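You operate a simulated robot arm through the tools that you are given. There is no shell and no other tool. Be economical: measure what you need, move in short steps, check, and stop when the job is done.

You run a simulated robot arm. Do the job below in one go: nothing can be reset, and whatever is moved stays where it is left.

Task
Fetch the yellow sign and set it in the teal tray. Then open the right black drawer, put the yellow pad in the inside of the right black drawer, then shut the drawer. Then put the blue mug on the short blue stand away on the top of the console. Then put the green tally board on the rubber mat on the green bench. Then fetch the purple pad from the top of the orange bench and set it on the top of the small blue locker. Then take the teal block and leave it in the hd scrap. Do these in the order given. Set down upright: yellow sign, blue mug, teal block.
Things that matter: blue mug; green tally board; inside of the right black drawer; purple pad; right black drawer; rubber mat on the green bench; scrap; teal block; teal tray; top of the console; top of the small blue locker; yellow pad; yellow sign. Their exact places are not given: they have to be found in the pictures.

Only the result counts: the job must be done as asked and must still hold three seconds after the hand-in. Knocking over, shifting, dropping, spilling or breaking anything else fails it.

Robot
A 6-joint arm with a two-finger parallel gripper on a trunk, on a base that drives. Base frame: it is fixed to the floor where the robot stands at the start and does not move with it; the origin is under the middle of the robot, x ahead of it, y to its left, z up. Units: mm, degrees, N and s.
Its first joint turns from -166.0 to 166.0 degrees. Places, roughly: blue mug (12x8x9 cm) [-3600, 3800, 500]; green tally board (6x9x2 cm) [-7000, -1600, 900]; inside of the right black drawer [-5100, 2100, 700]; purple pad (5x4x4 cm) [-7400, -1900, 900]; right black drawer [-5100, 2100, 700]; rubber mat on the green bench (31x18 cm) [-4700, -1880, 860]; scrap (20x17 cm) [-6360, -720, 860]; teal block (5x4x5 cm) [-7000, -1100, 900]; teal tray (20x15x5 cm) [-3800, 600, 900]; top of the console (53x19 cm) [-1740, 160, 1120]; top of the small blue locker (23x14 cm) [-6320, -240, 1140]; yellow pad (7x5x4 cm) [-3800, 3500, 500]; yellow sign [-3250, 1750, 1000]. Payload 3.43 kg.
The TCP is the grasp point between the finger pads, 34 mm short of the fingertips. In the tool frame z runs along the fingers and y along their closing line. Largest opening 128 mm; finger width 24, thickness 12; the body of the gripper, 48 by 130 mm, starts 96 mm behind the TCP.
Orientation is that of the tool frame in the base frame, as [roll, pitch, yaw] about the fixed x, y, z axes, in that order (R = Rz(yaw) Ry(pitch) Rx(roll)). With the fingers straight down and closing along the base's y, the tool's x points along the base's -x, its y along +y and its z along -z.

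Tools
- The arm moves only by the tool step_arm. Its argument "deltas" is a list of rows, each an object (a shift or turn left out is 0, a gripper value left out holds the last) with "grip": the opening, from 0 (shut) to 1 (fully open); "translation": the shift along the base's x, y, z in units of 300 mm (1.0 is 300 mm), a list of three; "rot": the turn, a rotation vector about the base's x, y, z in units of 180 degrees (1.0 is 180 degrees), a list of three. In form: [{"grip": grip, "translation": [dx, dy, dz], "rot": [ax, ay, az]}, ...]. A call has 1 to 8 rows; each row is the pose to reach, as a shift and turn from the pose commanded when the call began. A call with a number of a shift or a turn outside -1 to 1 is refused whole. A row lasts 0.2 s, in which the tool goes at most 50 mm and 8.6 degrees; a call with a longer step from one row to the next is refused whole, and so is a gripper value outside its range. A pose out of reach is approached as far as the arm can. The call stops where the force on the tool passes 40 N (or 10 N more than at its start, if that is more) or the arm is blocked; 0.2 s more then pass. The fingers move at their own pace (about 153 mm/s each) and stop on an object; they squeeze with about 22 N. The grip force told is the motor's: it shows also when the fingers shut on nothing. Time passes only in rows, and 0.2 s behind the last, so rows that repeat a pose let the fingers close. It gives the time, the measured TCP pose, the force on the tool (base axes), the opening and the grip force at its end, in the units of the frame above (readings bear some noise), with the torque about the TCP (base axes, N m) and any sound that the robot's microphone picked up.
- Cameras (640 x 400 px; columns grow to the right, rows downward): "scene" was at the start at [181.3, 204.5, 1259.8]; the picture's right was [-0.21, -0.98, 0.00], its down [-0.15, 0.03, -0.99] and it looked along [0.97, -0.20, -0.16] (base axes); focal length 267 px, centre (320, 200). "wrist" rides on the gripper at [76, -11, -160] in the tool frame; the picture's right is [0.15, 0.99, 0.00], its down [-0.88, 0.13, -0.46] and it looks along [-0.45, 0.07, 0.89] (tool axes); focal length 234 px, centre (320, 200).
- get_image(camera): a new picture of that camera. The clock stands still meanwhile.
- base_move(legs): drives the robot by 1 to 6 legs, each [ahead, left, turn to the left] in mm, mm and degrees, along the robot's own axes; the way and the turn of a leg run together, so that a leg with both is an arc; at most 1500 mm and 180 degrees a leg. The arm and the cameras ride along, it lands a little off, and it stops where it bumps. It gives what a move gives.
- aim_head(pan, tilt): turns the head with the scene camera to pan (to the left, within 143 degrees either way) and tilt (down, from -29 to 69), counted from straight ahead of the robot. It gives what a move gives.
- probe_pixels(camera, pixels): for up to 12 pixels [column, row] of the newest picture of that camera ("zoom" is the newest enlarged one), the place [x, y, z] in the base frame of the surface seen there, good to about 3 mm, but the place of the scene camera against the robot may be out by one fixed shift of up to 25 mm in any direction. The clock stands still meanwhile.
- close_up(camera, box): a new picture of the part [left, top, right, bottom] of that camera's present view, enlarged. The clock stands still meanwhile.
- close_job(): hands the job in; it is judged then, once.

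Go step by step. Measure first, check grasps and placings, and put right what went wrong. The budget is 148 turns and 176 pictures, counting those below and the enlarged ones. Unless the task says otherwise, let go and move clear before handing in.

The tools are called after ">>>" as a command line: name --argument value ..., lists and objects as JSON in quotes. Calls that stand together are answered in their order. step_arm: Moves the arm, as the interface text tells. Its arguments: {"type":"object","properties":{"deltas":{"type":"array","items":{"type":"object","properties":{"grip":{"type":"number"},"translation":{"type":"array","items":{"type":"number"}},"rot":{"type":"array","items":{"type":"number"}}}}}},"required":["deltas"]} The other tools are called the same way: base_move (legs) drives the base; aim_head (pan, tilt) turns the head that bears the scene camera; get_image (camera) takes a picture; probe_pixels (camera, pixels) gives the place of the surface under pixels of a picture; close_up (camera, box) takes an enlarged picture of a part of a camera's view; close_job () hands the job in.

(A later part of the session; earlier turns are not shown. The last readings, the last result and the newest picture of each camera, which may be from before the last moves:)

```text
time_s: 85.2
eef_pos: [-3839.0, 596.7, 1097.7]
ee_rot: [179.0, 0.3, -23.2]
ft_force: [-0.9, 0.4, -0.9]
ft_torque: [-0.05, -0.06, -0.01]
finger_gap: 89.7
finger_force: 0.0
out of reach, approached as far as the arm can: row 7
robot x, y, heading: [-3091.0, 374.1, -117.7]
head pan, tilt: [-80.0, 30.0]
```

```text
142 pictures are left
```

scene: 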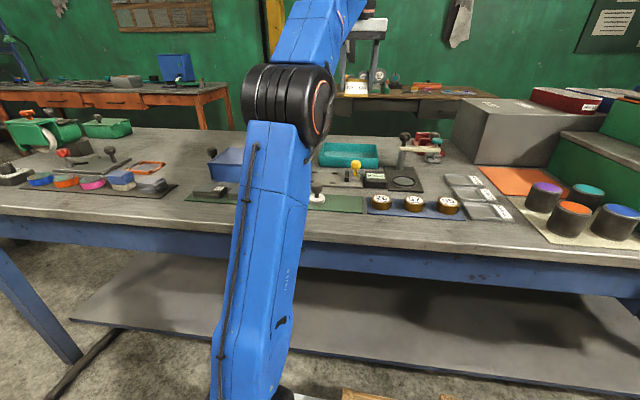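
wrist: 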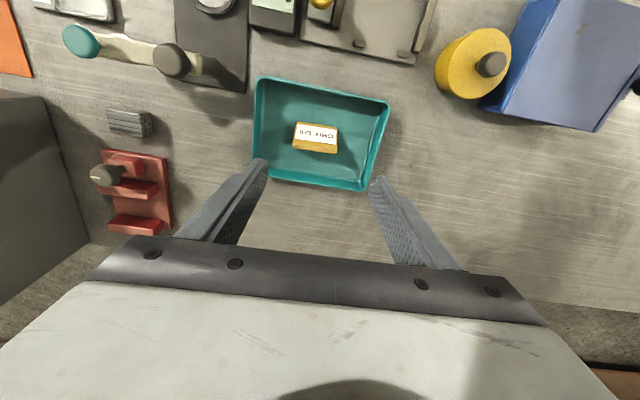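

The sign stands in the tray. Now the drawer: I draw the arm back to the front and look toward (-5100,2100).

>>> step_arm --deltas '[{"translation": [0.05, -0.14, 0.05]}, {"translation": [0.12, -0.28, 0.1]}, {"translation": [0.19, -0.42, 0.1]}, {"translation": [0.27, -0.56, 0.1]}, {"translation": [0.36, -0.69, 0.1]}, {"translation": [0.46, -0.81, 0.1]}, {"translation": [0.56, -0.93, 0.1]}]'

>>> step_arm --deltas '[{"translation": [0.1, -0.12, 0]}, {"translation": [0.2, -0.24, 0]}, {"translation": [0.31, -0.35, 0]}, {"translation": [0.43, -0.45, 0]}, {"translation": [0.55, -0.54, 0]}, {"translation": [0.68, -0.63, 0]}, {"translation": [0.81, -0.72, 0]}, {"translation": [0.92, -0.8, 0]}]'

>>> aim_head --pan -100 --tilt 10

>>> get_image --camera "scene"

```text
time_s: 86.8
eef_pos: [-3672.4, 318.4, 1128.6]
ee_rot: [178.8, 0.3, -23.3]
ft_force: [-1.6, 0.6, -0.5]
ft_torque: [-0.02, -0.11, -0.01]
finger_gap: 89.4
finger_force: 0.0
robot x, y, heading: [-3092.0, 375.4, -118.0]
head pan, tilt: [-80.0, 30.0]
```

```text
time_s: 88.5
eef_pos: [-3398.8, 72.8, 1112.9]
ee_rot: [178.7, 0.4, -23.2]
ft_force: [0.0, -1.3, -0.8]
ft_torque: [0.11, 0.02, 0.0]
finger_gap: 89.6
finger_force: 0.1
out of reach, approached as far as the arm can: row 7, 8
robot x, y, heading: [-3097.5, 374.2, -117.7]
head pan, tilt: [-80.0, 30.0]
```

```text
time_s: 89.4
eef_pos: [-3399.6, 73.3, 1113.5]
ee_rot: [178.7, 0.4, -23.5]
ft_force: [0.4, -0.4, 0.0]
ft_torque: [-0.02, -0.06, -0.01]
finger_gap: 89.3
finger_force: 0.1
robot x, y, heading: [-3089.4, 372.1, -117.6]
head pan, tilt: [-100.0, 10.0]
```

```text
141 pictures are left
```

scene: 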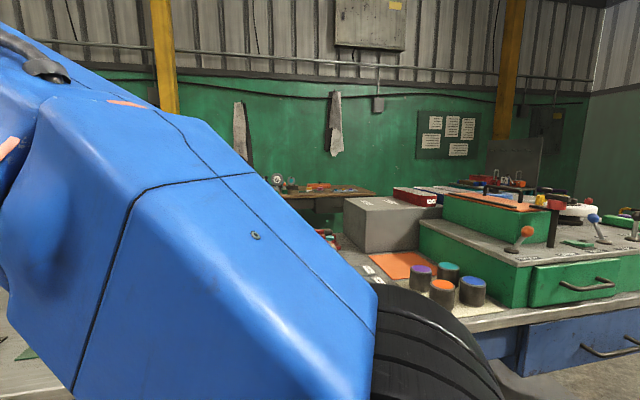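

The dark desk is behind the bench. I reverse along the bench front, then strafe right past its end.

>>> base_move --legs '[[-1000, 0, 0], [-850, 0, 0], [0, -750, 0], [0, -700, 0]]'

>>> aim_head --pan -65 --tilt 20

>>> get_image --camera "scene"

```text
time_s: 105.8
eef_pos: [-3796.9, 2393.0, 1112.8]
ee_rot: [178.6, 0.4, -23.8]
ft_force: [-0.4, 0.7, 0.3]
ft_torque: [-0.01, -0.02, 0.0]
finger_gap: 89.9
finger_force: 0.1
robot x, y, heading: [-3490.5, 2693.8, -118.1]
head pan, tilt: [-100.0, 10.0]
```

```text
time_s: 106.8
eef_pos: [-3796.2, 2392.3, 1112.8]
ee_rot: [178.6, 0.4, -23.8]
ft_force: [0.7, 0.0, 0.8]
ft_torque: [-0.01, 0.02, 0.03]
finger_gap: 89.6
finger_force: 0.0
robot x, y, heading: [-3487.3, 2687.3, -118.5]
head pan, tilt: [-65.0, 20.0]
```

```text
140 pictures are left
```

scene: 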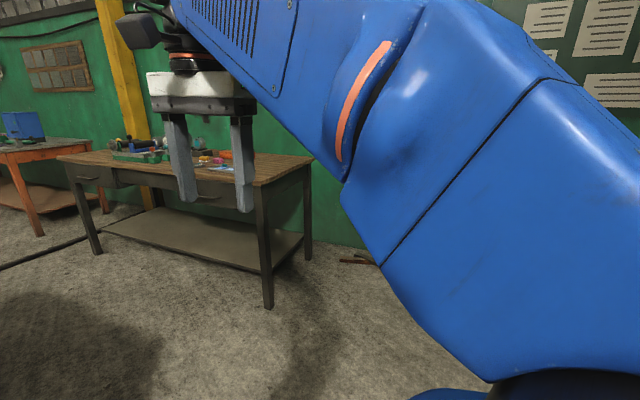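

The desk with black drawers is visible; its right drawer handle shows near (207,197). I take a closer look and probe.

>>> close_up --camera "scene" --box '[50, 130, 330, 310]'

>>> probe_pixels --camera "scene" --pixels '[[85, 178], [207, 197], [254, 188], [60, 160], [310, 160], [150, 178], [268, 300], [98, 250], [220, 187], [215, 170], [310, 255], [205, 203]]'

```text
2.22 times, centred on (190, 220) of scene
```

zoom: 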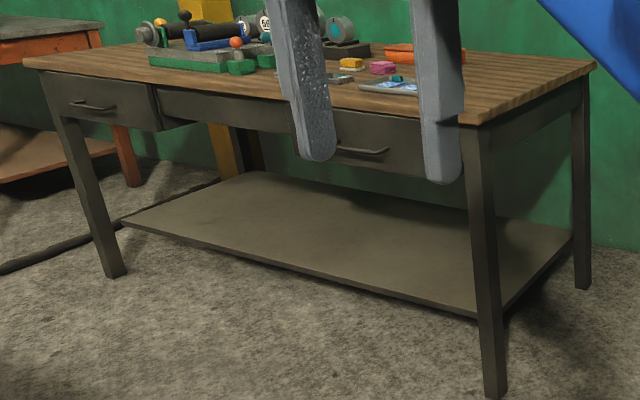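

```text
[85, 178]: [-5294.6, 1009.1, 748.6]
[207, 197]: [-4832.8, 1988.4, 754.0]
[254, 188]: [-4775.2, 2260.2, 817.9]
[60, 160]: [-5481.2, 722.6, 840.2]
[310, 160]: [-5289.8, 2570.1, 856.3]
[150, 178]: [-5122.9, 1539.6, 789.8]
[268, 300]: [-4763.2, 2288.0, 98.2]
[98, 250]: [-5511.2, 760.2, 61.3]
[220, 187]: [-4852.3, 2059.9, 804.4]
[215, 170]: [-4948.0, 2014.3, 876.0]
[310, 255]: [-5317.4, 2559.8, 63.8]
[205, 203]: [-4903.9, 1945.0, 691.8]
```

The right drawer's handle is near (-4833,1988,735), the desk front faces +x,−y. I drive into the corridor, standing parallel to the desk with it on the right.

>>> base_move --legs '[[500, 0, 0], [732, -165, 2]]'

>>> aim_head --pan -70 --tilt 35

>>> get_image --camera "scene"

>>> get_image --camera "wrist"

```text
time_s: 113.4
eef_pos: [-4521.1, 1370.6, 1113.0]
ee_rot: [178.8, 0.5, -22.7]
ft_force: [-0.1, -0.5, 0.0]
ft_torque: [0.02, 0.0, 0.01]
finger_gap: 89.8
finger_force: 0.1
robot x, y, heading: [-4216.0, 1672.1, -117.2]
head pan, tilt: [-65.0, 20.0]
```

```text
time_s: 114.2
eef_pos: [-4519.7, 1370.2, 1113.9]
ee_rot: [178.8, 0.4, -22.8]
ft_force: [-0.2, -0.6, 0.3]
ft_torque: [0.0, 0.02, -0.01]
finger_gap: 89.7
finger_force: 0.1
robot x, y, heading: [-4215.6, 1677.7, -117.1]
head pan, tilt: [-70.0, 35.0]
```

```text
138 pictures are left
```

scene: 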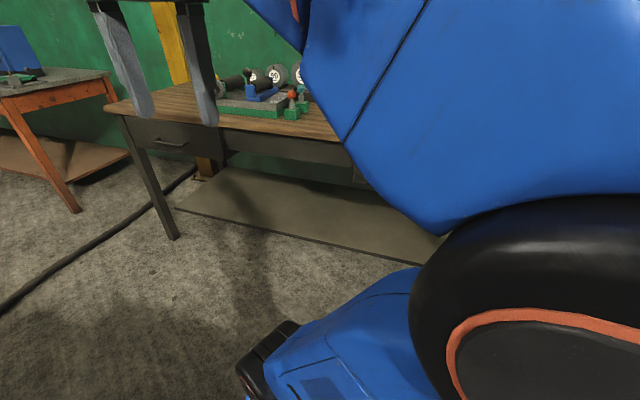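

```text
137 pictures are left
```

wrist: 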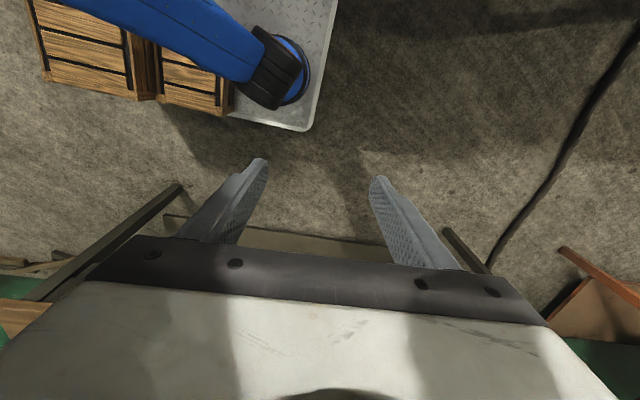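

The arm blocks the view on this side; I turn round in place so the desk is on the left, where the camera is.

>>> base_move --legs '[[0, 0, 180]]'

>>> aim_head --pan 85 --tilt 35

>>> get_image --camera "scene"

```text
time_s: 122.0
eef_pos: [-3928.0, 1993.4, 1113.6]
ee_rot: [178.7, 0.4, 160.2]
ft_force: [-0.6, -0.3, 0.2]
ft_torque: [-0.01, -0.03, 0.0]
finger_gap: 89.6
finger_force: 0.0
robot x, y, heading: [-4215.9, 1678.1, 65.8]
head pan, tilt: [-70.0, 35.0]
```

```text
time_s: 124.5
eef_pos: [-3927.8, 1995.2, 1113.8]
ee_rot: [178.7, 0.4, 160.2]
ft_force: [0.9, 0.3, -0.2]
ft_torque: [-0.02, -0.02, 0.03]
finger_gap: 89.6
finger_force: 0.1
robot x, y, heading: [-4214.9, 1676.8, 65.8]
head pan, tilt: [85.0, 35.0]
```

```text
136 pictures are left
```

scene: 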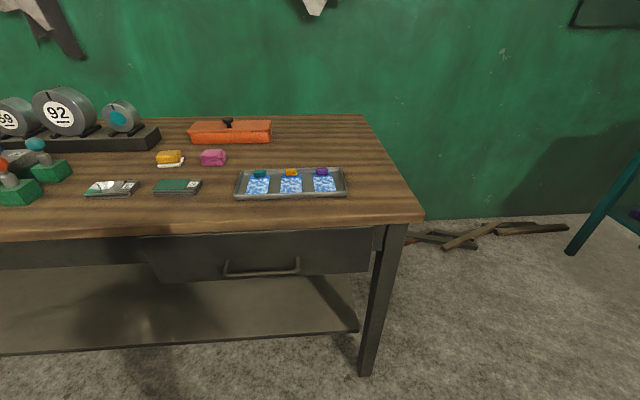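

Clear view: right drawer with handle at (228–298, 268). I zoom and probe it.

>>> close_up --camera "scene" --box '[130, 200, 400, 300]'

>>> probe_pixels --camera "scene" --pixels '[[228, 273], [262, 273], [297, 271], [260, 250], [180, 245], [340, 240], [20, 236], [418, 220], [260, 228], [200, 265], [310, 262], [290, 195]]'

```text
2.37 times, centred on (265, 250) of scene
```

zoom: 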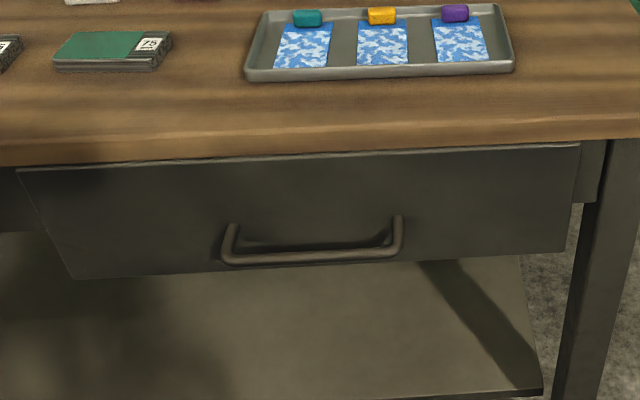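

```text
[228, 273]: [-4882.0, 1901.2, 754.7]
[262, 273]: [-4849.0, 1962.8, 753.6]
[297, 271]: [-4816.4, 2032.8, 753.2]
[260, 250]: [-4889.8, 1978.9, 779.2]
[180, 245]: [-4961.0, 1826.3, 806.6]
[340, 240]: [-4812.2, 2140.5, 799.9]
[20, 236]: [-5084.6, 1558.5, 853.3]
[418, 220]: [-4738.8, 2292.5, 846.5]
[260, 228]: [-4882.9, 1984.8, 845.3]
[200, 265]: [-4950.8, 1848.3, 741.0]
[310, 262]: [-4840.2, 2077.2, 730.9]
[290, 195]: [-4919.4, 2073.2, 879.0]
```

Handle bar: (-4882,1901)–(-4816,2033), ~44 mm off the face, z≈735 true. I swing the arm to in front of the drawer, turning the closing line along the pull direction.

>>> step_arm --deltas '[{"translation": [-0.134, 0.085, 0], "rot": [0, 0, 0.029]}, {"translation": [-0.268, 0.17, 0], "rot": [0, 0, 0.058]}, {"translation": [-0.402, 0.256, 0], "rot": [0, 0, 0.087]}, {"translation": [-0.536, 0.342, 0], "rot": [0, 0, 0.115]}, {"translation": [-0.67, 0.427, 0], "rot": [0, 0, 0.144]}, {"translation": [-0.804, 0.512, 0], "rot": [0, 0, 0.173]}, {"translation": [-0.938, 0.598, 0], "rot": [0, 0, 0.202]}, {"translation": [-1, 0.683, 0], "rot": [0, 0, 0.23]}]'

>>> step_arm --deltas '[{"translation": [-0.15, -0.02, 0], "rot": [0, 0, 0.029]}, {"translation": [-0.3, -0.04, 0], "rot": [0, 0, 0.058]}, {"translation": [-0.45, -0.07, 0], "rot": [0, 0, 0.087]}, {"translation": [-0.6, -0.1, 0], "rot": [0, 0, 0.115]}, {"translation": [-0.75, -0.13, 0], "rot": [0, 0, 0.144]}, {"translation": [-0.9, -0.17, 0], "rot": [0, 0, 0.173]}, {"translation": [-1, -0.25, 0], "rot": [0, 0, 0.202]}, {"translation": [-1, -0.4, 0], "rot": [0, 0, 0.23]}]'

>>> step_arm --deltas '[{"translation": [-0.13, -0.08, -0.05]}, {"translation": [-0.26, -0.16, -0.1]}, {"translation": [-0.37, -0.26, -0.15]}, {"translation": [-0.45, -0.36, -0.2]}, {"translation": [-0.52, -0.46, -0.25], "grip": 0.35}]'

>>> get_image --camera "wrist"

>>> get_image --camera "scene"

```text
time_s: 126.2
eef_pos: [-4228.1, 2198.9, 1114.5]
ee_rot: [178.6, 0.5, -158.2]
ft_force: [1.4, -0.6, 0.2]
ft_torque: [0.05, 0.06, 0.0]
finger_gap: 89.8
finger_force: 0.0
robot x, y, heading: [-4213.3, 1678.5, 65.6]
head pan, tilt: [85.0, 35.0]
```

```text
time_s: 128.1
eef_pos: [-4528.9, 2080.3, 1113.4]
ee_rot: [178.8, 0.3, -116.9]
ft_force: [-0.7, 0.3, 0.3]
ft_torque: [-0.01, -0.02, -0.03]
finger_gap: 89.3
finger_force: 0.1
robot x, y, heading: [-4218.0, 1672.8, 65.4]
head pan, tilt: [85.0, 35.0]
```

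```text
time_s: 129.4
eef_pos: [-4673.6, 1970.1, 1047.8]
ee_rot: [177.5, -0.4, -119.6]
ft_force: [-0.8, -0.2, -0.1]
ft_torque: [0.03, -0.06, 0.04]
finger_gap: 44.7
finger_force: 0.1
robot x, y, heading: [-4212.2, 1678.0, 66.0]
head pan, tilt: [85.0, 35.0]
stopped in row 5: the arm was blocked; the commanded pose is now the measured one
```

```text
134 pictures are left
```

wrist: 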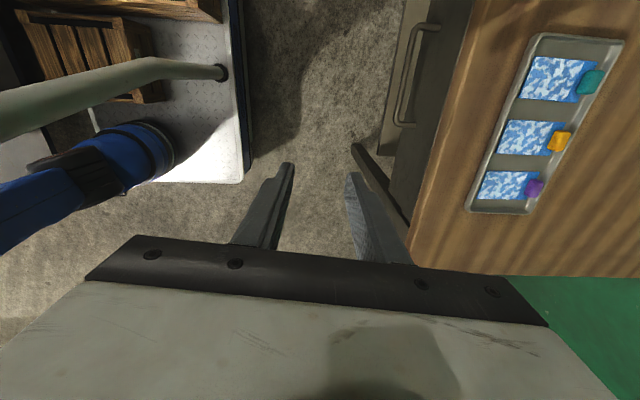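

```text
133 pictures are left
```

scene: 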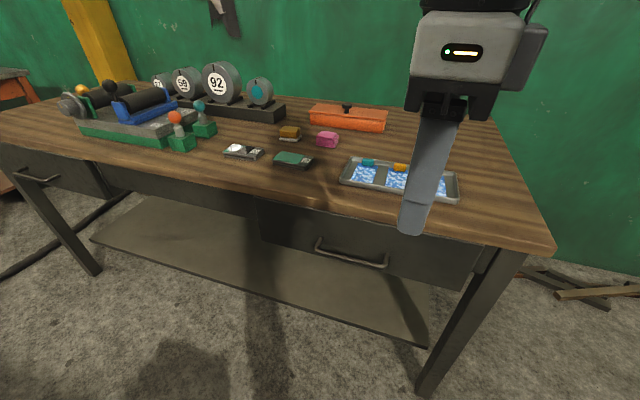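

The arm was blocked in row 5 and the scene view looks shifted. I probe the handle in both pictures to see what happened.

>>> probe_pixels --camera "scene" --pixels '[[318, 248], [352, 260], [387, 263], [550, 245], [350, 215], [415, 225]]'

>>> probe_pixels --camera "wrist" --pixels '[[397, 122], [404, 75], [424, 27], [412, 255], [460, 60], [230, 100], [410, 125], [440, 28], [425, 150], [445, 120]]'

>>> aim_head --pan 60 --tilt 0

>>> get_image --camera "scene"

```text
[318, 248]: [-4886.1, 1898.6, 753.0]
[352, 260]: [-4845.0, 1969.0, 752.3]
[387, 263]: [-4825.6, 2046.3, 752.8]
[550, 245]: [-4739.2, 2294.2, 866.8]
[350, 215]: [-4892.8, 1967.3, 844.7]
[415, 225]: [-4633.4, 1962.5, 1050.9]
```

```text
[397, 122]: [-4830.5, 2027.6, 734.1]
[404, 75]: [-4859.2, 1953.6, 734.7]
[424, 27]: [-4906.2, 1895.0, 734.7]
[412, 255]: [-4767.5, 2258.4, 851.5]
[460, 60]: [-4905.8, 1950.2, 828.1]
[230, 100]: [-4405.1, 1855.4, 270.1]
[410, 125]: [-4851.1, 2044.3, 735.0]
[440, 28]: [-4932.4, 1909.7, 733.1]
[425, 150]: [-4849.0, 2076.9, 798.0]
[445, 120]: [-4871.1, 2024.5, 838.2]
```

```text
time_s: 130.5
eef_pos: [-4672.1, 1970.3, 1050.5]
ee_rot: [177.5, -0.4, -119.6]
ft_force: [0.5, 0.8, 0.5]
ft_torque: [-0.03, 0.02, -0.02]
finger_gap: 44.7
finger_force: 0.1
robot x, y, heading: [-4213.6, 1674.0, 65.6]
head pan, tilt: [60.0, 0.0]
```

```text
132 pictures are left
```

scene: 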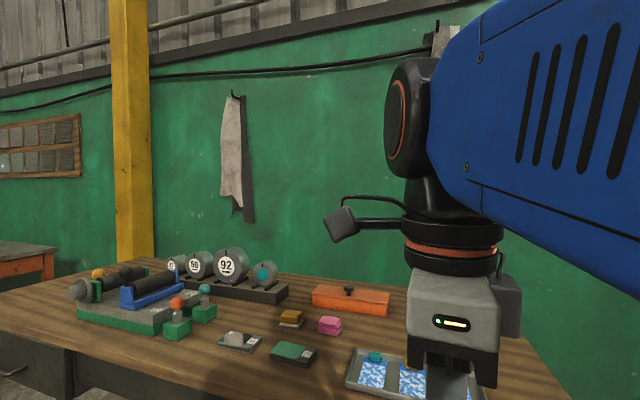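

The forearm was brushing the camera mast, which stands on the left of the robot. I swing the arm back to the front and will face the drawer squarely instead.

>>> step_arm --deltas '[{"translation": [0.12, 0.1, 0.08]}, {"translation": [0.24, 0.2, 0.15]}, {"translation": [0.36, 0.3, 0.2]}, {"translation": [0.48, 0.37, 0.21]}]'

>>> step_arm --deltas '[{"translation": [0.14, 0.07, 0], "rot": [0, 0, -0.029]}, {"translation": [0.28, 0.14, 0], "rot": [0, 0, -0.058]}, {"translation": [0.42, 0.21, 0], "rot": [0, 0, -0.087]}, {"translation": [0.56, 0.28, 0], "rot": [0, 0, -0.115]}, {"translation": [0.7, 0.33, 0], "rot": [0, 0, -0.144]}, {"translation": [0.84, 0.37, 0], "rot": [0, 0, -0.173]}, {"translation": [1, 0.39, 0], "rot": [0, 0, -0.202]}, {"translation": [1, 0.39, 0], "rot": [0, 0, -0.225]}]'

>>> step_arm --deltas '[{"translation": [0.134, -0.06, 0], "rot": [0, 0, -0.029]}, {"translation": [0.268, -0.13, 0], "rot": [0, 0, -0.058]}, {"translation": [0.402, -0.2, 0], "rot": [0, 0, -0.087]}, {"translation": [0.536, -0.28, 0], "rot": [0, 0, -0.115]}, {"translation": [0.67, -0.36, 0], "rot": [0, 0, -0.144]}, {"translation": [0.804, -0.45, 0], "rot": [0, 0, -0.173]}, {"translation": [0.9, -0.55, 0], "rot": [0, 0, -0.2]}, {"translation": [0.98, -0.65, 0], "rot": [0, 0, -0.225]}]'

```text
refused: row 1 steps farther than a row can; nothing moved
```

```text
time_s: 132.3
eef_pos: [-4377.5, 2082.6, 1045.1]
ee_rot: [177.8, -0.2, -159.8]
ft_force: [-0.5, -0.1, -1.1]
ft_torque: [0.02, -0.04, 0.03]
finger_gap: 44.7
finger_force: 0.1
robot x, y, heading: [-4219.5, 1676.6, 65.7]
head pan, tilt: [60.0, 0.0]
```

```text
time_s: 134.1
eef_pos: [-4088.0, 1931.8, 1031.8]
ee_rot: [178.0, 0.7, 160.3]
ft_force: [1.1, 1.5, 0.1]
ft_torque: [-0.16, 0.16, -0.01]
finger_gap: 44.7
finger_force: 0.1
out of reach, approached as far as the arm can: row 7, 8
robot x, y, heading: [-4214.4, 1681.9, 65.9]
head pan, tilt: [60.0, 0.0]
```

The arm ended tucked in front. I turn the base to face the desk.

>>> base_move --legs '[[0, 0, 87.5]]'

>>> aim_head --pan 0 --tilt 35

>>> get_image --camera "scene"

>>> get_image --camera "wrist"

```text
time_s: 134.7
eef_pos: [-4088.8, 1930.3, 1032.1]
ee_rot: [178.1, 0.8, 160.3]
ft_force: [-0.6, 0.5, 0.0]
ft_torque: [0.0, -0.03, 0.01]
finger_gap: 44.5
finger_force: 0.1
robot x, y, heading: [-4218.1, 1681.8, 66.3]
head pan, tilt: [60.0, 0.0]
stopped in leg 1: the robot was blocked; the commanded pose is now the measured one
```

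```text
time_s: 136.0
eef_pos: [-4088.0, 1930.6, 1031.3]
ee_rot: [178.0, 0.7, 160.3]
ft_force: [0.5, -0.2, -0.9]
ft_torque: [0.0, 0.02, 0.0]
finger_gap: 44.8
finger_force: 0.0
robot x, y, heading: [-4215.7, 1683.6, 66.2]
head pan, tilt: [0.0, 35.0]
```

```text
131 pictures are left
```

scene: 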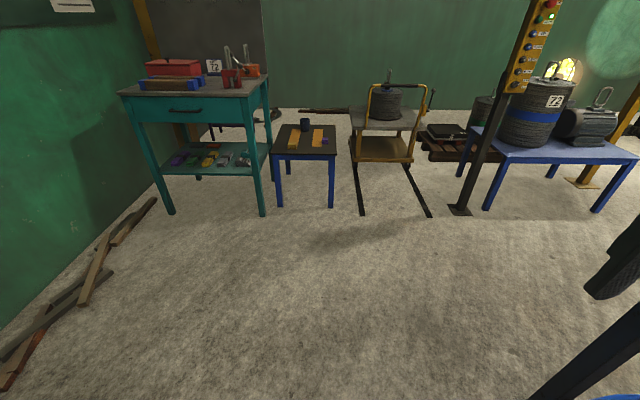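

```text
130 pictures are left
```

wrist: 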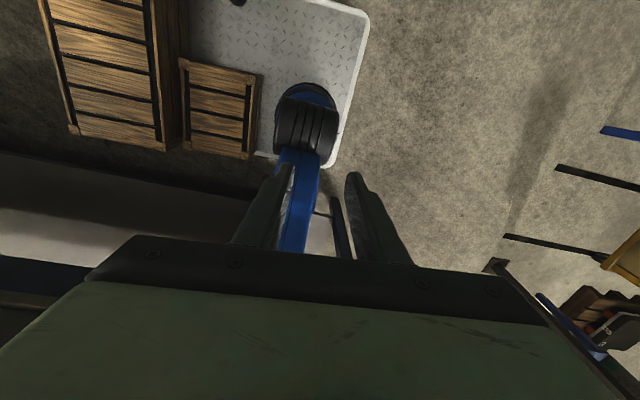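

The turn was blocked at once. I look right and down to see what touches.

>>> aim_head --pan -60 --tilt 35

>>> get_image --camera "scene"

>>> aim_head --pan -130 --tilt 40

>>> get_image --camera "scene"

```text
time_s: 137.3
eef_pos: [-4087.7, 1931.1, 1031.6]
ee_rot: [178.0, 0.7, 160.3]
ft_force: [0.0, 0.6, 0.6]
ft_torque: [0.03, -0.03, -0.02]
finger_gap: 45.0
finger_force: 0.0
robot x, y, heading: [-4216.7, 1682.7, 66.1]
head pan, tilt: [-60.0, 35.0]
```

```text
129 pictures are left
```

scene: 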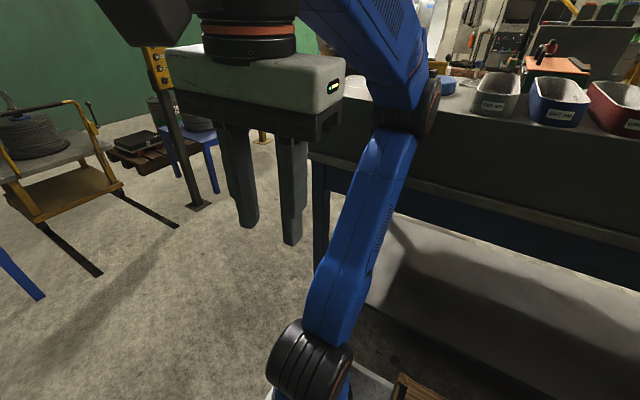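

```text
time_s: 138.7
eef_pos: [-4088.0, 1931.0, 1031.8]
ee_rot: [178.1, 0.7, 160.3]
ft_force: [-0.3, -0.6, 1.1]
ft_torque: [-0.01, -0.03, 0.0]
finger_gap: 44.9
finger_force: 0.2
robot x, y, heading: [-4221.5, 1678.9, 66.0]
head pan, tilt: [-130.0, 40.0]
```

```text
128 pictures are left
```

scene: 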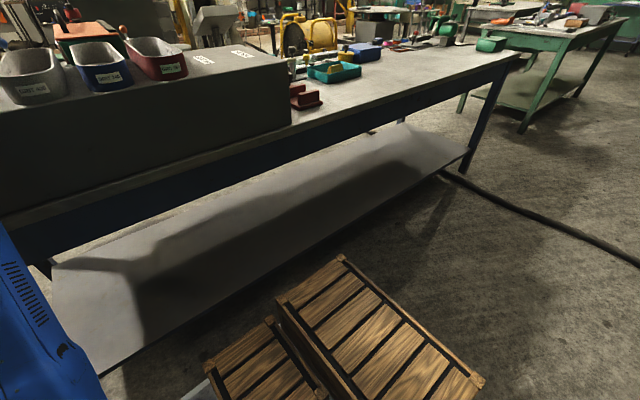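

>>> probe_pixels --camera "scene" --pixels '[[343, 260], [205, 365], [300, 150], [150, 190], [280, 300], [485, 380], [400, 270], [20, 210]]'

>>> aim_head --pan -60 --tilt 25

>>> get_image --camera "scene"

>>> probe_pixels --camera "scene" --pixels '[[400, 210], [430, 160], [435, 180], [420, 60], [460, 240], [500, 250], [440, 200], [380, 60]]'

```text
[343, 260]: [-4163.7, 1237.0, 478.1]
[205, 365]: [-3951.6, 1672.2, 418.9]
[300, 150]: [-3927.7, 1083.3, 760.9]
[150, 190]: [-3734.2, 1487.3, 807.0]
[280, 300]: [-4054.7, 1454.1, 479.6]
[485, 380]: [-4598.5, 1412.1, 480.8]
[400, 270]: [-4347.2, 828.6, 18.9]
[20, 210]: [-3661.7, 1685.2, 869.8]
```

```text
time_s: 140.1
eef_pos: [-4086.7, 1930.1, 1030.4]
ee_rot: [178.0, 0.7, 160.2]
ft_force: [-0.8, 0.9, -1.0]
ft_torque: [0.04, 0.0, 0.0]
finger_gap: 44.6
finger_force: 0.0
robot x, y, heading: [-4218.5, 1681.6, 66.1]
head pan, tilt: [-60.0, 25.0]
```

```text
127 pictures are left
```

scene: 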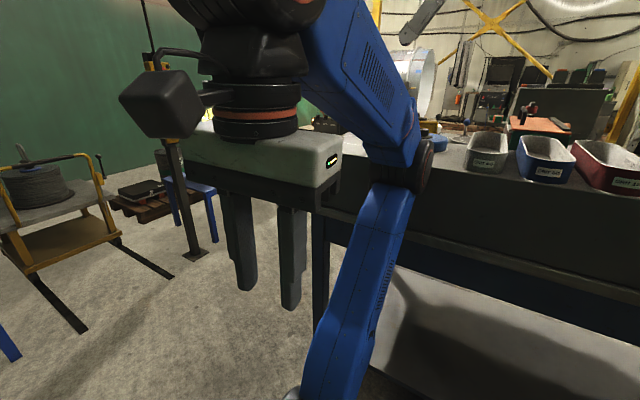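

```text
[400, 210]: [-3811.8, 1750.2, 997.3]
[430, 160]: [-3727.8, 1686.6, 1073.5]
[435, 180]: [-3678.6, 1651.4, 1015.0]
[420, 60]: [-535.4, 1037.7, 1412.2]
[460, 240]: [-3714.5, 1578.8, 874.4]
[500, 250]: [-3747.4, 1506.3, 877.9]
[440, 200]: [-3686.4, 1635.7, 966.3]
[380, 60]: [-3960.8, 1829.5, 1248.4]
```

The tucked elbow (px 430,160) sticks out against the bench's raised box. I extend the arm back to the earlier travel pose, then turn.

>>> step_arm --deltas '[{"translation": [-0.01, 0.1, 0.05]}, {"translation": [0.05, 0.2, 0.1]}, {"translation": [0.17, 0.26, 0.16]}, {"translation": [0.28, 0.3, 0.22]}, {"translation": [0.4, 0.33, 0.26]}]'

>>> base_move --legs '[[0, 0, 87.5]]'

>>> aim_head --pan 0 --tilt 35

>>> get_image --camera "scene"

```text
time_s: 141.5
eef_pos: [-4038.5, 2054.3, 1109.6]
ee_rot: [178.0, 0.5, -170.4]
ft_force: [-0.3, 0.0, -0.1]
ft_torque: [0.02, -0.01, 0.01]
finger_gap: 44.7
finger_force: 0.0
robot x, y, heading: [-4220.1, 1680.0, 66.2]
head pan, tilt: [-60.0, 25.0]
stopped in row 5: the arm was blocked; the commanded pose is now the measured one
```

```text
time_s: 145.7
eef_pos: [-4585.8, 1874.6, 1109.5]
ee_rot: [178.0, 0.5, -82.4]
ft_force: [0.1, -0.6, -0.1]
ft_torque: [0.01, -0.02, -0.02]
finger_gap: 44.8
finger_force: 0.0
robot x, y, heading: [-4218.5, 1681.4, 153.9]
head pan, tilt: [-60.0, 25.0]
```

```text
time_s: 147.0
eef_pos: [-4585.2, 1875.0, 1109.3]
ee_rot: [177.9, 0.5, -82.4]
ft_force: [-0.4, 0.0, -0.1]
ft_torque: [-0.01, -0.02, 0.0]
finger_gap: 44.8
finger_force: 0.1
robot x, y, heading: [-4220.8, 1684.9, 154.3]
head pan, tilt: [0.0, 35.0]
```

```text
126 pictures are left
```

scene: 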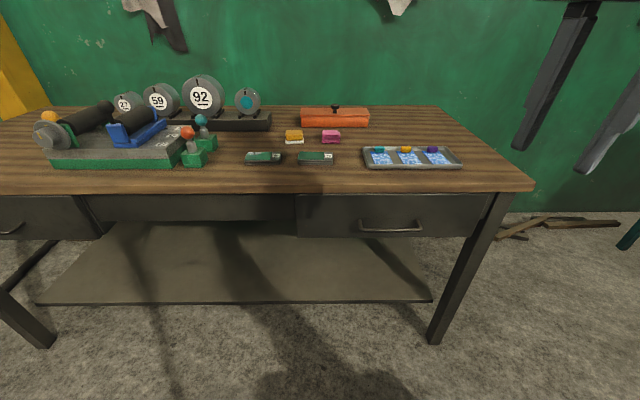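

Facing the drawer squarely. I move above/in front of the handle and set the yaw, then look with the wrist camera.

>>> step_arm --deltas '[{"translation": [-0.13, 0.03, -0.05], "rot": [0, 0, -0.038]}, {"translation": [-0.26, 0.06, -0.1], "rot": [0, 0, -0.076]}, {"translation": [-0.39, 0.1, -0.16], "rot": [0, 0, -0.114]}, {"translation": [-0.52, 0.14, -0.22], "rot": [0, 0, -0.152]}, {"translation": [-0.64, 0.18, -0.28], "rot": [0, 0, -0.191], "grip": 0.2}, {"translation": [-0.7, 0.2, -0.4], "rot": [0, 0, -0.191], "grip": 0.2}]'

>>> get_image --camera "wrist"

```text
time_s: 148.4
eef_pos: [-4795.1, 1933.9, 991.0]
ee_rot: [177.9, 0.4, -116.9]
ft_force: [0.8, -0.8, 0.3]
ft_torque: [0.04, 0.07, 0.01]
finger_gap: 25.7
finger_force: 0.0
robot x, y, heading: [-4222.6, 1680.2, 154.0]
head pan, tilt: [0.0, 35.0]
```

```text
125 pictures are left
```

wrist: 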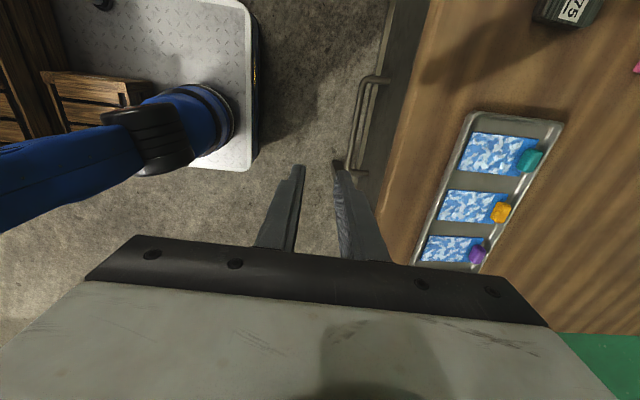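

>>> close_up --camera "wrist" --box '[320, 60, 420, 190]'

>>> probe_pixels --camera "wrist" --pixels '[[358, 85], [353, 115], [350, 145], [375, 130], [392, 90], [398, 160], [410, 120], [450, 100], [362, 135]]'

```text
3.08 times, centred on (370, 125) of wrist
```

zoom: 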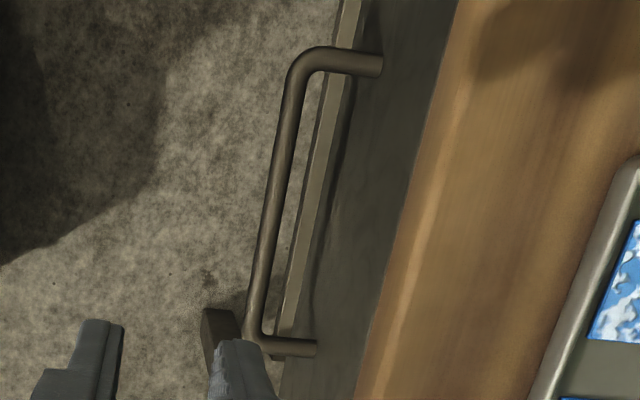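

```text
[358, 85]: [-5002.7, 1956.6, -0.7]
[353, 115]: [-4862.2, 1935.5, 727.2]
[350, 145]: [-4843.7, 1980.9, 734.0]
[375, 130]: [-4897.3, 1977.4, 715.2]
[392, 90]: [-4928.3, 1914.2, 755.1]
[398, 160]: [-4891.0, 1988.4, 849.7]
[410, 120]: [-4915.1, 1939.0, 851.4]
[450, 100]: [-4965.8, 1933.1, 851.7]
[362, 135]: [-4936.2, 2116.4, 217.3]
```

>>> probe_pixels --camera "zoom" --pixels '[[268, 240], [285, 150], [256, 310], [302, 70], [370, 66], [312, 348], [350, 200], [400, 60], [340, 280], [420, 220]]'

```text
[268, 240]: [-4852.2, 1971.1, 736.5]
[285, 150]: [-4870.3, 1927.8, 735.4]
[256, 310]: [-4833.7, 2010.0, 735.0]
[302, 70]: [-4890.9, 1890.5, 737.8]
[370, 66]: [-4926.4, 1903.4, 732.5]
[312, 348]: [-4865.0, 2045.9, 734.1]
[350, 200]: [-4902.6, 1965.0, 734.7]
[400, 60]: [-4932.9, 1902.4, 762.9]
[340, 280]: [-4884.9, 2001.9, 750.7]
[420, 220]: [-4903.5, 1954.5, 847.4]
```

Bar at ≈(-4854,1966,730), direction 66°, face 44 mm behind it, tabletop 851. I tilt the tool 20° toward the desk and come down over the bar.

>>> step_arm --deltas '[{"translation": [-0.06, 0.033, 0], "rot": [0.015, 0.034, 0.0056]}, {"translation": [-0.12, 0.066, 0], "rot": [0.03, 0.068, 0.011]}, {"translation": [-0.182, 0.1, 0], "rot": [0.045, 0.1014, 0.0167]}, {"translation": [-0.182, 0.1, -0.15], "rot": [0.045, 0.1014, 0.0167]}, {"translation": [-0.182, 0.1, -0.3], "rot": [0.045, 0.1014, 0.0167]}, {"translation": [-0.182, 0.1, -0.42], "rot": [0.045, 0.1014, 0.0167]}]'

>>> get_image --camera "wrist"

>>> close_up --camera "scene" --box '[290, 120, 490, 260]'

```text
time_s: 149.8
eef_pos: [-4850.2, 1965.8, 865.5]
ee_rot: [158.1, 0.0, -113.9]
ft_force: [0.0, 0.6, -0.7]
ft_torque: [0.03, 0.01, 0.02]
finger_gap: 25.8
finger_force: 0.0
robot x, y, heading: [-4219.2, 1683.4, 153.9]
head pan, tilt: [0.0, 35.0]
```

```text
123 pictures are left
```

wrist: 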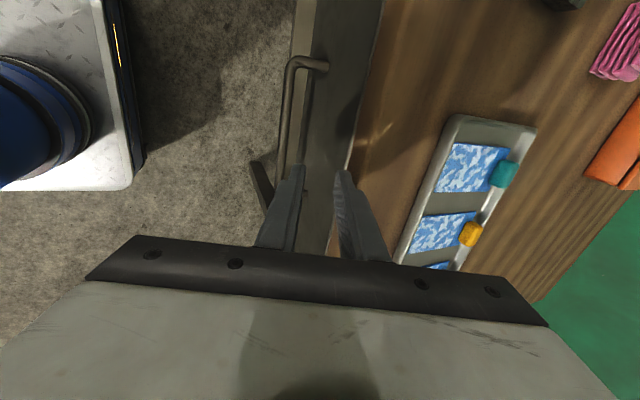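

```text
2.86 times, centred on (390, 190) of scene
```

zoom: 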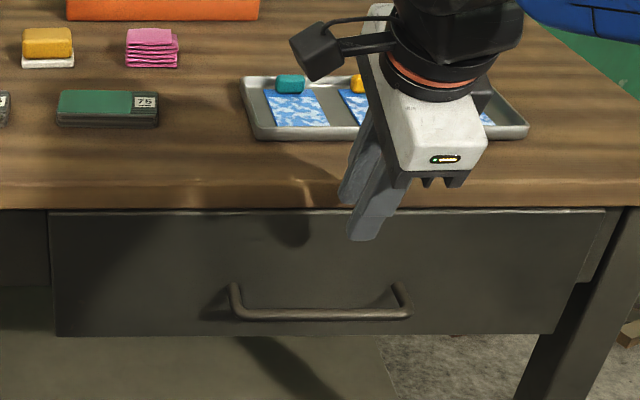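

Geometry is right (tip inside the gap in front of the tabletop edge). I go down 121 mm and close on the bar.

>>> step_arm --deltas '[{"translation": [0.004, -0.002, -0.13]}, {"translation": [0.004, -0.002, -0.26]}, {"translation": [0.004, -0.002, -0.4]}]'

>>> get_image --camera "wrist"

>>> close_up --camera "scene" --box '[290, 120, 490, 260]'

```text
time_s: 150.6
eef_pos: [-4848.9, 1963.9, 744.4]
ee_rot: [158.0, 0.0, -113.9]
ft_force: [-0.3, 0.2, -0.8]
ft_torque: [0.01, -0.04, -0.01]
finger_gap: 25.7
finger_force: 0.0
robot x, y, heading: [-4214.8, 1681.4, 154.3]
head pan, tilt: [0.0, 35.0]
```

```text
121 pictures are left
```

wrist: 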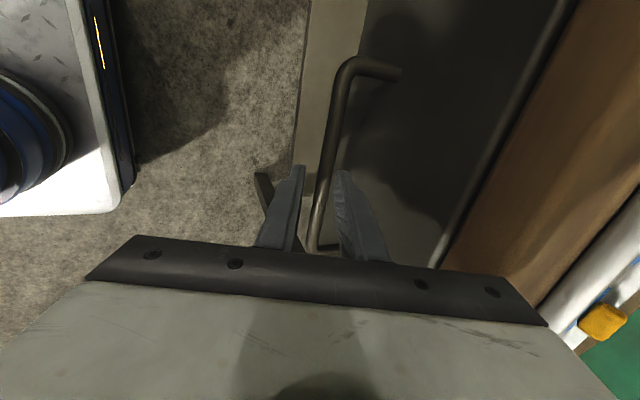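

```text
2.86 times, centred on (390, 190) of scene
```

zoom: 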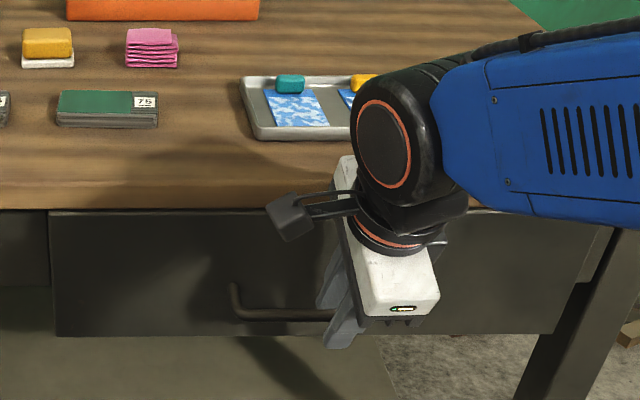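

The bar lies between the fingers. I close and pull straight out along (0.913,−0.407).

>>> step_arm --deltas '[{"grip": 0.0}, {"grip": 0.0}]'

>>> step_arm --deltas '[{"translation": [0.046, -0.02, 0]}, {"translation": [0.12, -0.054, 0]}, {"translation": [0.21, -0.094, 0]}, {"translation": [0.3, -0.134, 0]}, {"translation": [0.4, -0.178, 0]}, {"translation": [0.5, -0.223, 0]}, {"translation": [0.6, -0.268, 0]}, {"translation": [0.7, -0.312, 0]}]'

>>> get_image --camera "scene"

```text
time_s: 151.2
eef_pos: [-4848.9, 1963.0, 744.5]
ee_rot: [157.9, -0.1, -113.9]
ft_force: [-5.8, 3.0, 7.1]
ft_torque: [-0.79, 0.58, -0.83]
finger_gap: 12.0
finger_force: 45.1
robot x, y, heading: [-4218.4, 1681.7, 154.1]
head pan, tilt: [0.0, 35.0]
```

```text
time_s: 153.0
eef_pos: [-4637.9, 1869.6, 743.4]
ee_rot: [158.2, 0.2, -113.8]
ft_force: [-10.9, -19.7, -4.8]
ft_torque: [-1.18, 0.57, -0.64]
finger_gap: 12.2
finger_force: 45.2
robot x, y, heading: [-4217.9, 1680.8, 154.0]
head pan, tilt: [0.0, 35.0]
```

```text
119 pictures are left
```

scene: 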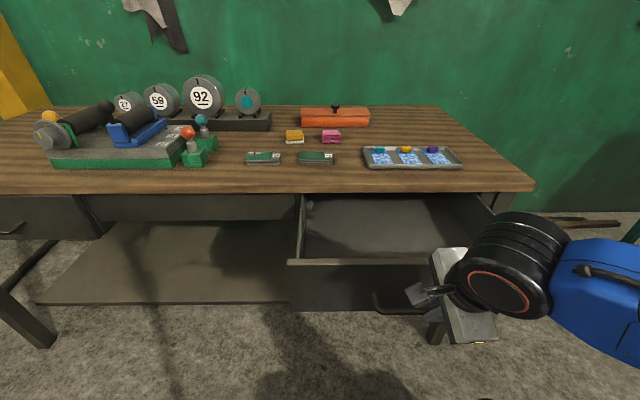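

The drawer is open ~230 mm. I release and rise straight out, then look at the drawer inside.

>>> step_arm --deltas '[{"grip": 0.2}, {"grip": 0.2}, {"translation": [0, 0, 0.14]}, {"translation": [0, 0, 0.28]}, {"translation": [0, 0, 0.42]}, {"translation": [0, 0, 0.58]}, {"translation": [0, 0, 0.74]}, {"translation": [0, 0, 0.9]}]'

>>> get_image --camera "scene"

>>> probe_pixels --camera "scene" --pixels '[[303, 258], [298, 200], [400, 275], [380, 235], [470, 250], [480, 210], [350, 250], [420, 240], [400, 300], [445, 255], [360, 215], [330, 240]]'

```text
time_s: 154.8
eef_pos: [-4637.4, 1870.0, 1013.4]
ee_rot: [158.0, 0.1, -113.9]
ft_force: [-0.6, -0.1, 0.8]
ft_torque: [-0.02, 0.0, 0.01]
finger_gap: 25.8
finger_force: 0.0
robot x, y, heading: [-4220.9, 1682.2, 154.1]
head pan, tilt: [0.0, 35.0]
```

```text
118 pictures are left
```

scene: 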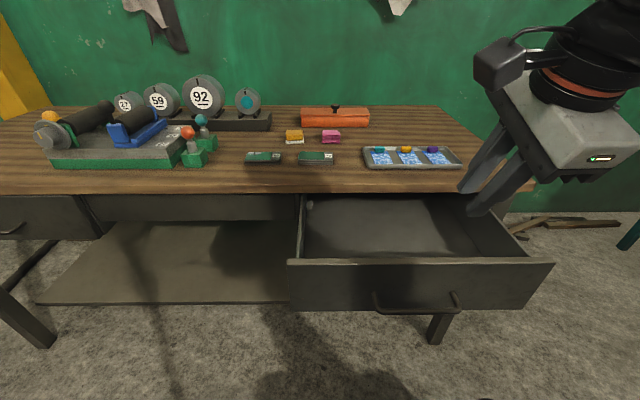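

```text
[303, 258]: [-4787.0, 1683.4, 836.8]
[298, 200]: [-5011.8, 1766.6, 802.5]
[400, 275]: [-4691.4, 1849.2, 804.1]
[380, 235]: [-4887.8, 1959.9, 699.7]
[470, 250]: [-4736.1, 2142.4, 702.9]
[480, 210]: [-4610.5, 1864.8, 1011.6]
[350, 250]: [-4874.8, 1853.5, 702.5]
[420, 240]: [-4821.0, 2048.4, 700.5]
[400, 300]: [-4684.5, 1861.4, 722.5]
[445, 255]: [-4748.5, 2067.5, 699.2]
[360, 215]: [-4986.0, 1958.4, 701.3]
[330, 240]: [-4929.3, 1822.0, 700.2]
```

Drawer inside floor z≈682, open depth ~220 mm. Next the yellow pad: I straighten the tool, raise it, turn and drive toward the low table.

>>> step_arm --deltas '[{"translation": [0, 0, 0.1], "rot": [-0.0167, -0.0375, 0]}, {"translation": [0, 0, 0.2], "rot": [-0.0335, -0.075, 0]}, {"translation": [0, 0, 0.3], "rot": [-0.05, -0.112, 0]}]'

>>> base_move --legs '[[0, 0, -80.7], [1200, 0, 0], [0, 0, 6]]'

>>> aim_head --pan -5 --tilt 40

>>> get_image --camera "scene"

```text
time_s: 155.6
eef_pos: [-4636.2, 1870.8, 1105.3]
ee_rot: [-180.0, -0.2, -114.0]
ft_force: [0.1, 0.0, 1.0]
ft_torque: [0.05, 0.07, 0.0]
finger_gap: 25.6
finger_force: 0.1
robot x, y, heading: [-4216.6, 1676.8, 154.3]
head pan, tilt: [0.0, 35.0]
```

```text
time_s: 165.7
eef_pos: [-3796.2, 3281.0, 1103.2]
ee_rot: [-179.9, -0.1, 171.4]
ft_force: [-0.1, -0.1, -0.9]
ft_torque: [-0.02, -0.03, -0.01]
finger_gap: 25.6
finger_force: 0.0
robot x, y, heading: [-3871.3, 2825.9, 79.7]
head pan, tilt: [0.0, 35.0]
```

```text
time_s: 166.3
eef_pos: [-3794.6, 3280.3, 1103.3]
ee_rot: [-180.0, 0.0, 171.5]
ft_force: [0.6, 0.3, 0.0]
ft_torque: [-0.01, -0.03, 0.0]
finger_gap: 25.6
finger_force: 0.0
robot x, y, heading: [-3868.8, 2827.7, 79.7]
head pan, tilt: [-5.0, 40.0]
```

```text
117 pictures are left
```

scene: 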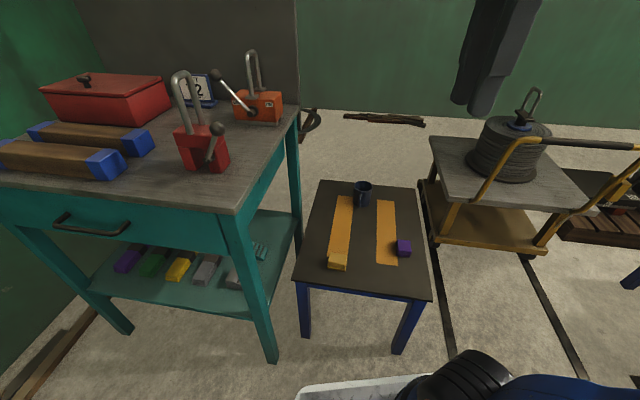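

The yellow pad is at (338,262) and the mug at (362,193) on the small table. I probe both.

>>> probe_pixels --camera "scene" --pixels '[[338, 258], [329, 262], [347, 263], [338, 250], [404, 245], [362, 192], [362, 205], [298, 282], [430, 298], [265, 350], [400, 340], [320, 185]]'

>>> close_up --camera "scene" --box '[290, 170, 440, 300]'

```text
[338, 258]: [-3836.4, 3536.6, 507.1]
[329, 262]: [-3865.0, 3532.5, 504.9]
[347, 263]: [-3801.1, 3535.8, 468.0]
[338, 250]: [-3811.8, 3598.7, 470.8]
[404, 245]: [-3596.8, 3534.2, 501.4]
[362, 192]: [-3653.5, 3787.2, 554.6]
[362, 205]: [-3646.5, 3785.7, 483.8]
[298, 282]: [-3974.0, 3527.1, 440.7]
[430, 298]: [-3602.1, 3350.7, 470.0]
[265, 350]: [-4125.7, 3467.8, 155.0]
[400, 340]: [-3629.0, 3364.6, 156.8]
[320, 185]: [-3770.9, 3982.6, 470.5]
```

```text
3.08 times, centred on (365, 235) of scene
```

zoom: 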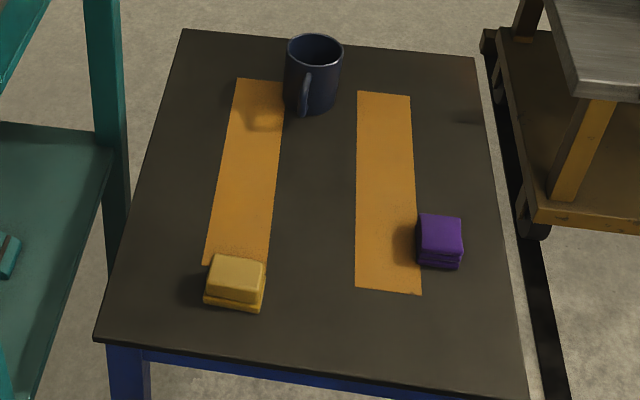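

Pad top ≈488, table ≈451 true. I bring the gripper above the pad and look with the wrist camera.

>>> step_arm --deltas '[{"translation": [-0.015, 0.1, -0.12], "grip": 0.65}, {"translation": [-0.03, 0.2, -0.25]}, {"translation": [-0.05, 0.3, -0.38]}, {"translation": [-0.07, 0.4, -0.5]}, {"translation": [-0.09, 0.5, -0.62]}, {"translation": [-0.1, 0.6, -0.74]}, {"translation": [-0.11, 0.7, -0.86]}, {"translation": [-0.117, 0.8, -0.98]}]'

>>> step_arm --deltas '[{"translation": [0, 0.04, -0.15]}, {"translation": [0, 0.06, -0.3]}]'

>>> get_image --camera "wrist"

```text
time_s: 168.1
eef_pos: [-3832.9, 3518.4, 810.5]
ee_rot: [-180.0, -0.1, 171.3]
ft_force: [0.0, 0.2, 0.3]
ft_torque: [0.02, 0.02, -0.02]
finger_gap: 83.4
finger_force: 0.1
robot x, y, heading: [-3871.0, 2828.3, 79.4]
head pan, tilt: [-5.0, 40.0]
```

```text
time_s: 168.7
eef_pos: [-3832.5, 3536.0, 718.1]
ee_rot: [180.0, -0.1, 171.4]
ft_force: [0.4, -0.7, -0.3]
ft_torque: [0.02, -0.02, 0.01]
finger_gap: 83.0
finger_force: 0.1
robot x, y, heading: [-3867.6, 2821.9, 79.3]
head pan, tilt: [-5.0, 40.0]
```

```text
115 pictures are left
```

wrist: 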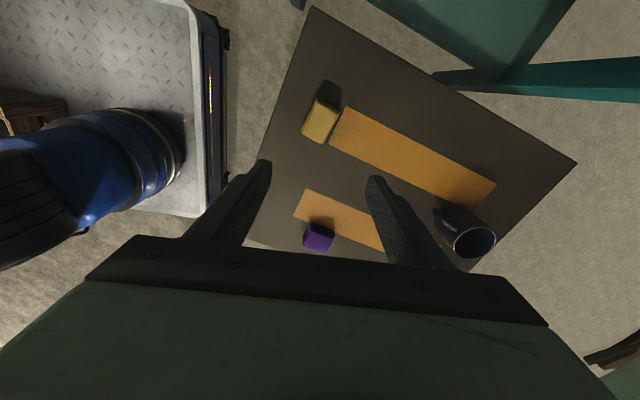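

The pad lies at (321,120). I zoom and probe its corners for place and angle.

>>> close_up --camera "wrist" --box '[280, 85, 360, 155]'

>>> probe_pixels --camera "zoom" --pixels '[[320, 200], [320, 100], [430, 170], [280, 230], [380, 260], [200, 330], [300, 160], [370, 210]]'

```text
5.71 times, centred on (320, 120) of wrist
```

zoom: 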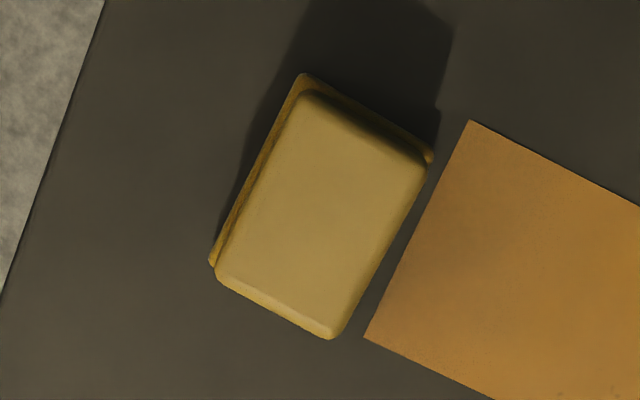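

```text
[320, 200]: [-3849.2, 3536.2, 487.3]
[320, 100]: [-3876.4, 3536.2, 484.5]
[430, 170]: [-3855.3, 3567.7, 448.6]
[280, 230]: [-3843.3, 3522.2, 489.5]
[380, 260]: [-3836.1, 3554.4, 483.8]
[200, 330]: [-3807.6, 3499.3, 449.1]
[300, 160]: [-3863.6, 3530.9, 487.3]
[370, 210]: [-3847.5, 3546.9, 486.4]
```

Pad centre (-3845,3536), short side at ~57°. I turn −24°, go down to z 490 and grip across the short side.

>>> step_arm --deltas '[{"translation": [-0.02, 0, -0.14], "rot": [0, 0, -0.045]}, {"translation": [-0.042, 0, -0.28], "rot": [0, 0, -0.09]}, {"translation": [-0.042, 0, -0.42], "rot": [0, 0, -0.133]}, {"translation": [-0.042, 0, -0.56], "rot": [0, 0, -0.133]}]'

>>> get_image --camera "wrist"

```text
time_s: 169.7
eef_pos: [-3844.3, 3538.2, 551.1]
ee_rot: [-179.9, -0.1, 147.4]
ft_force: [-1.3, 0.3, 0.1]
ft_torque: [0.02, 0.01, 0.0]
finger_gap: 83.2
finger_force: 0.1
robot x, y, heading: [-3868.1, 2826.6, 79.4]
head pan, tilt: [-5.0, 40.0]
```

```text
113 pictures are left
```

wrist: 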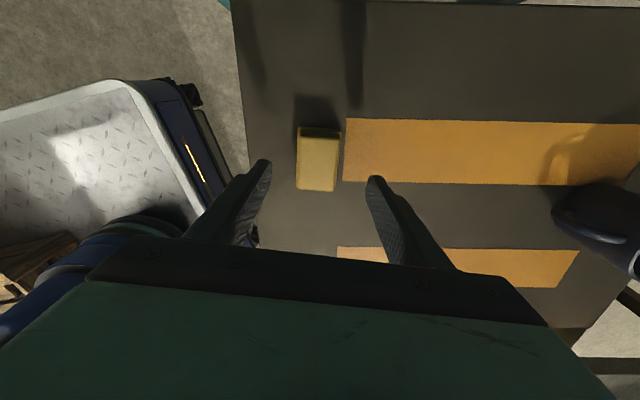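

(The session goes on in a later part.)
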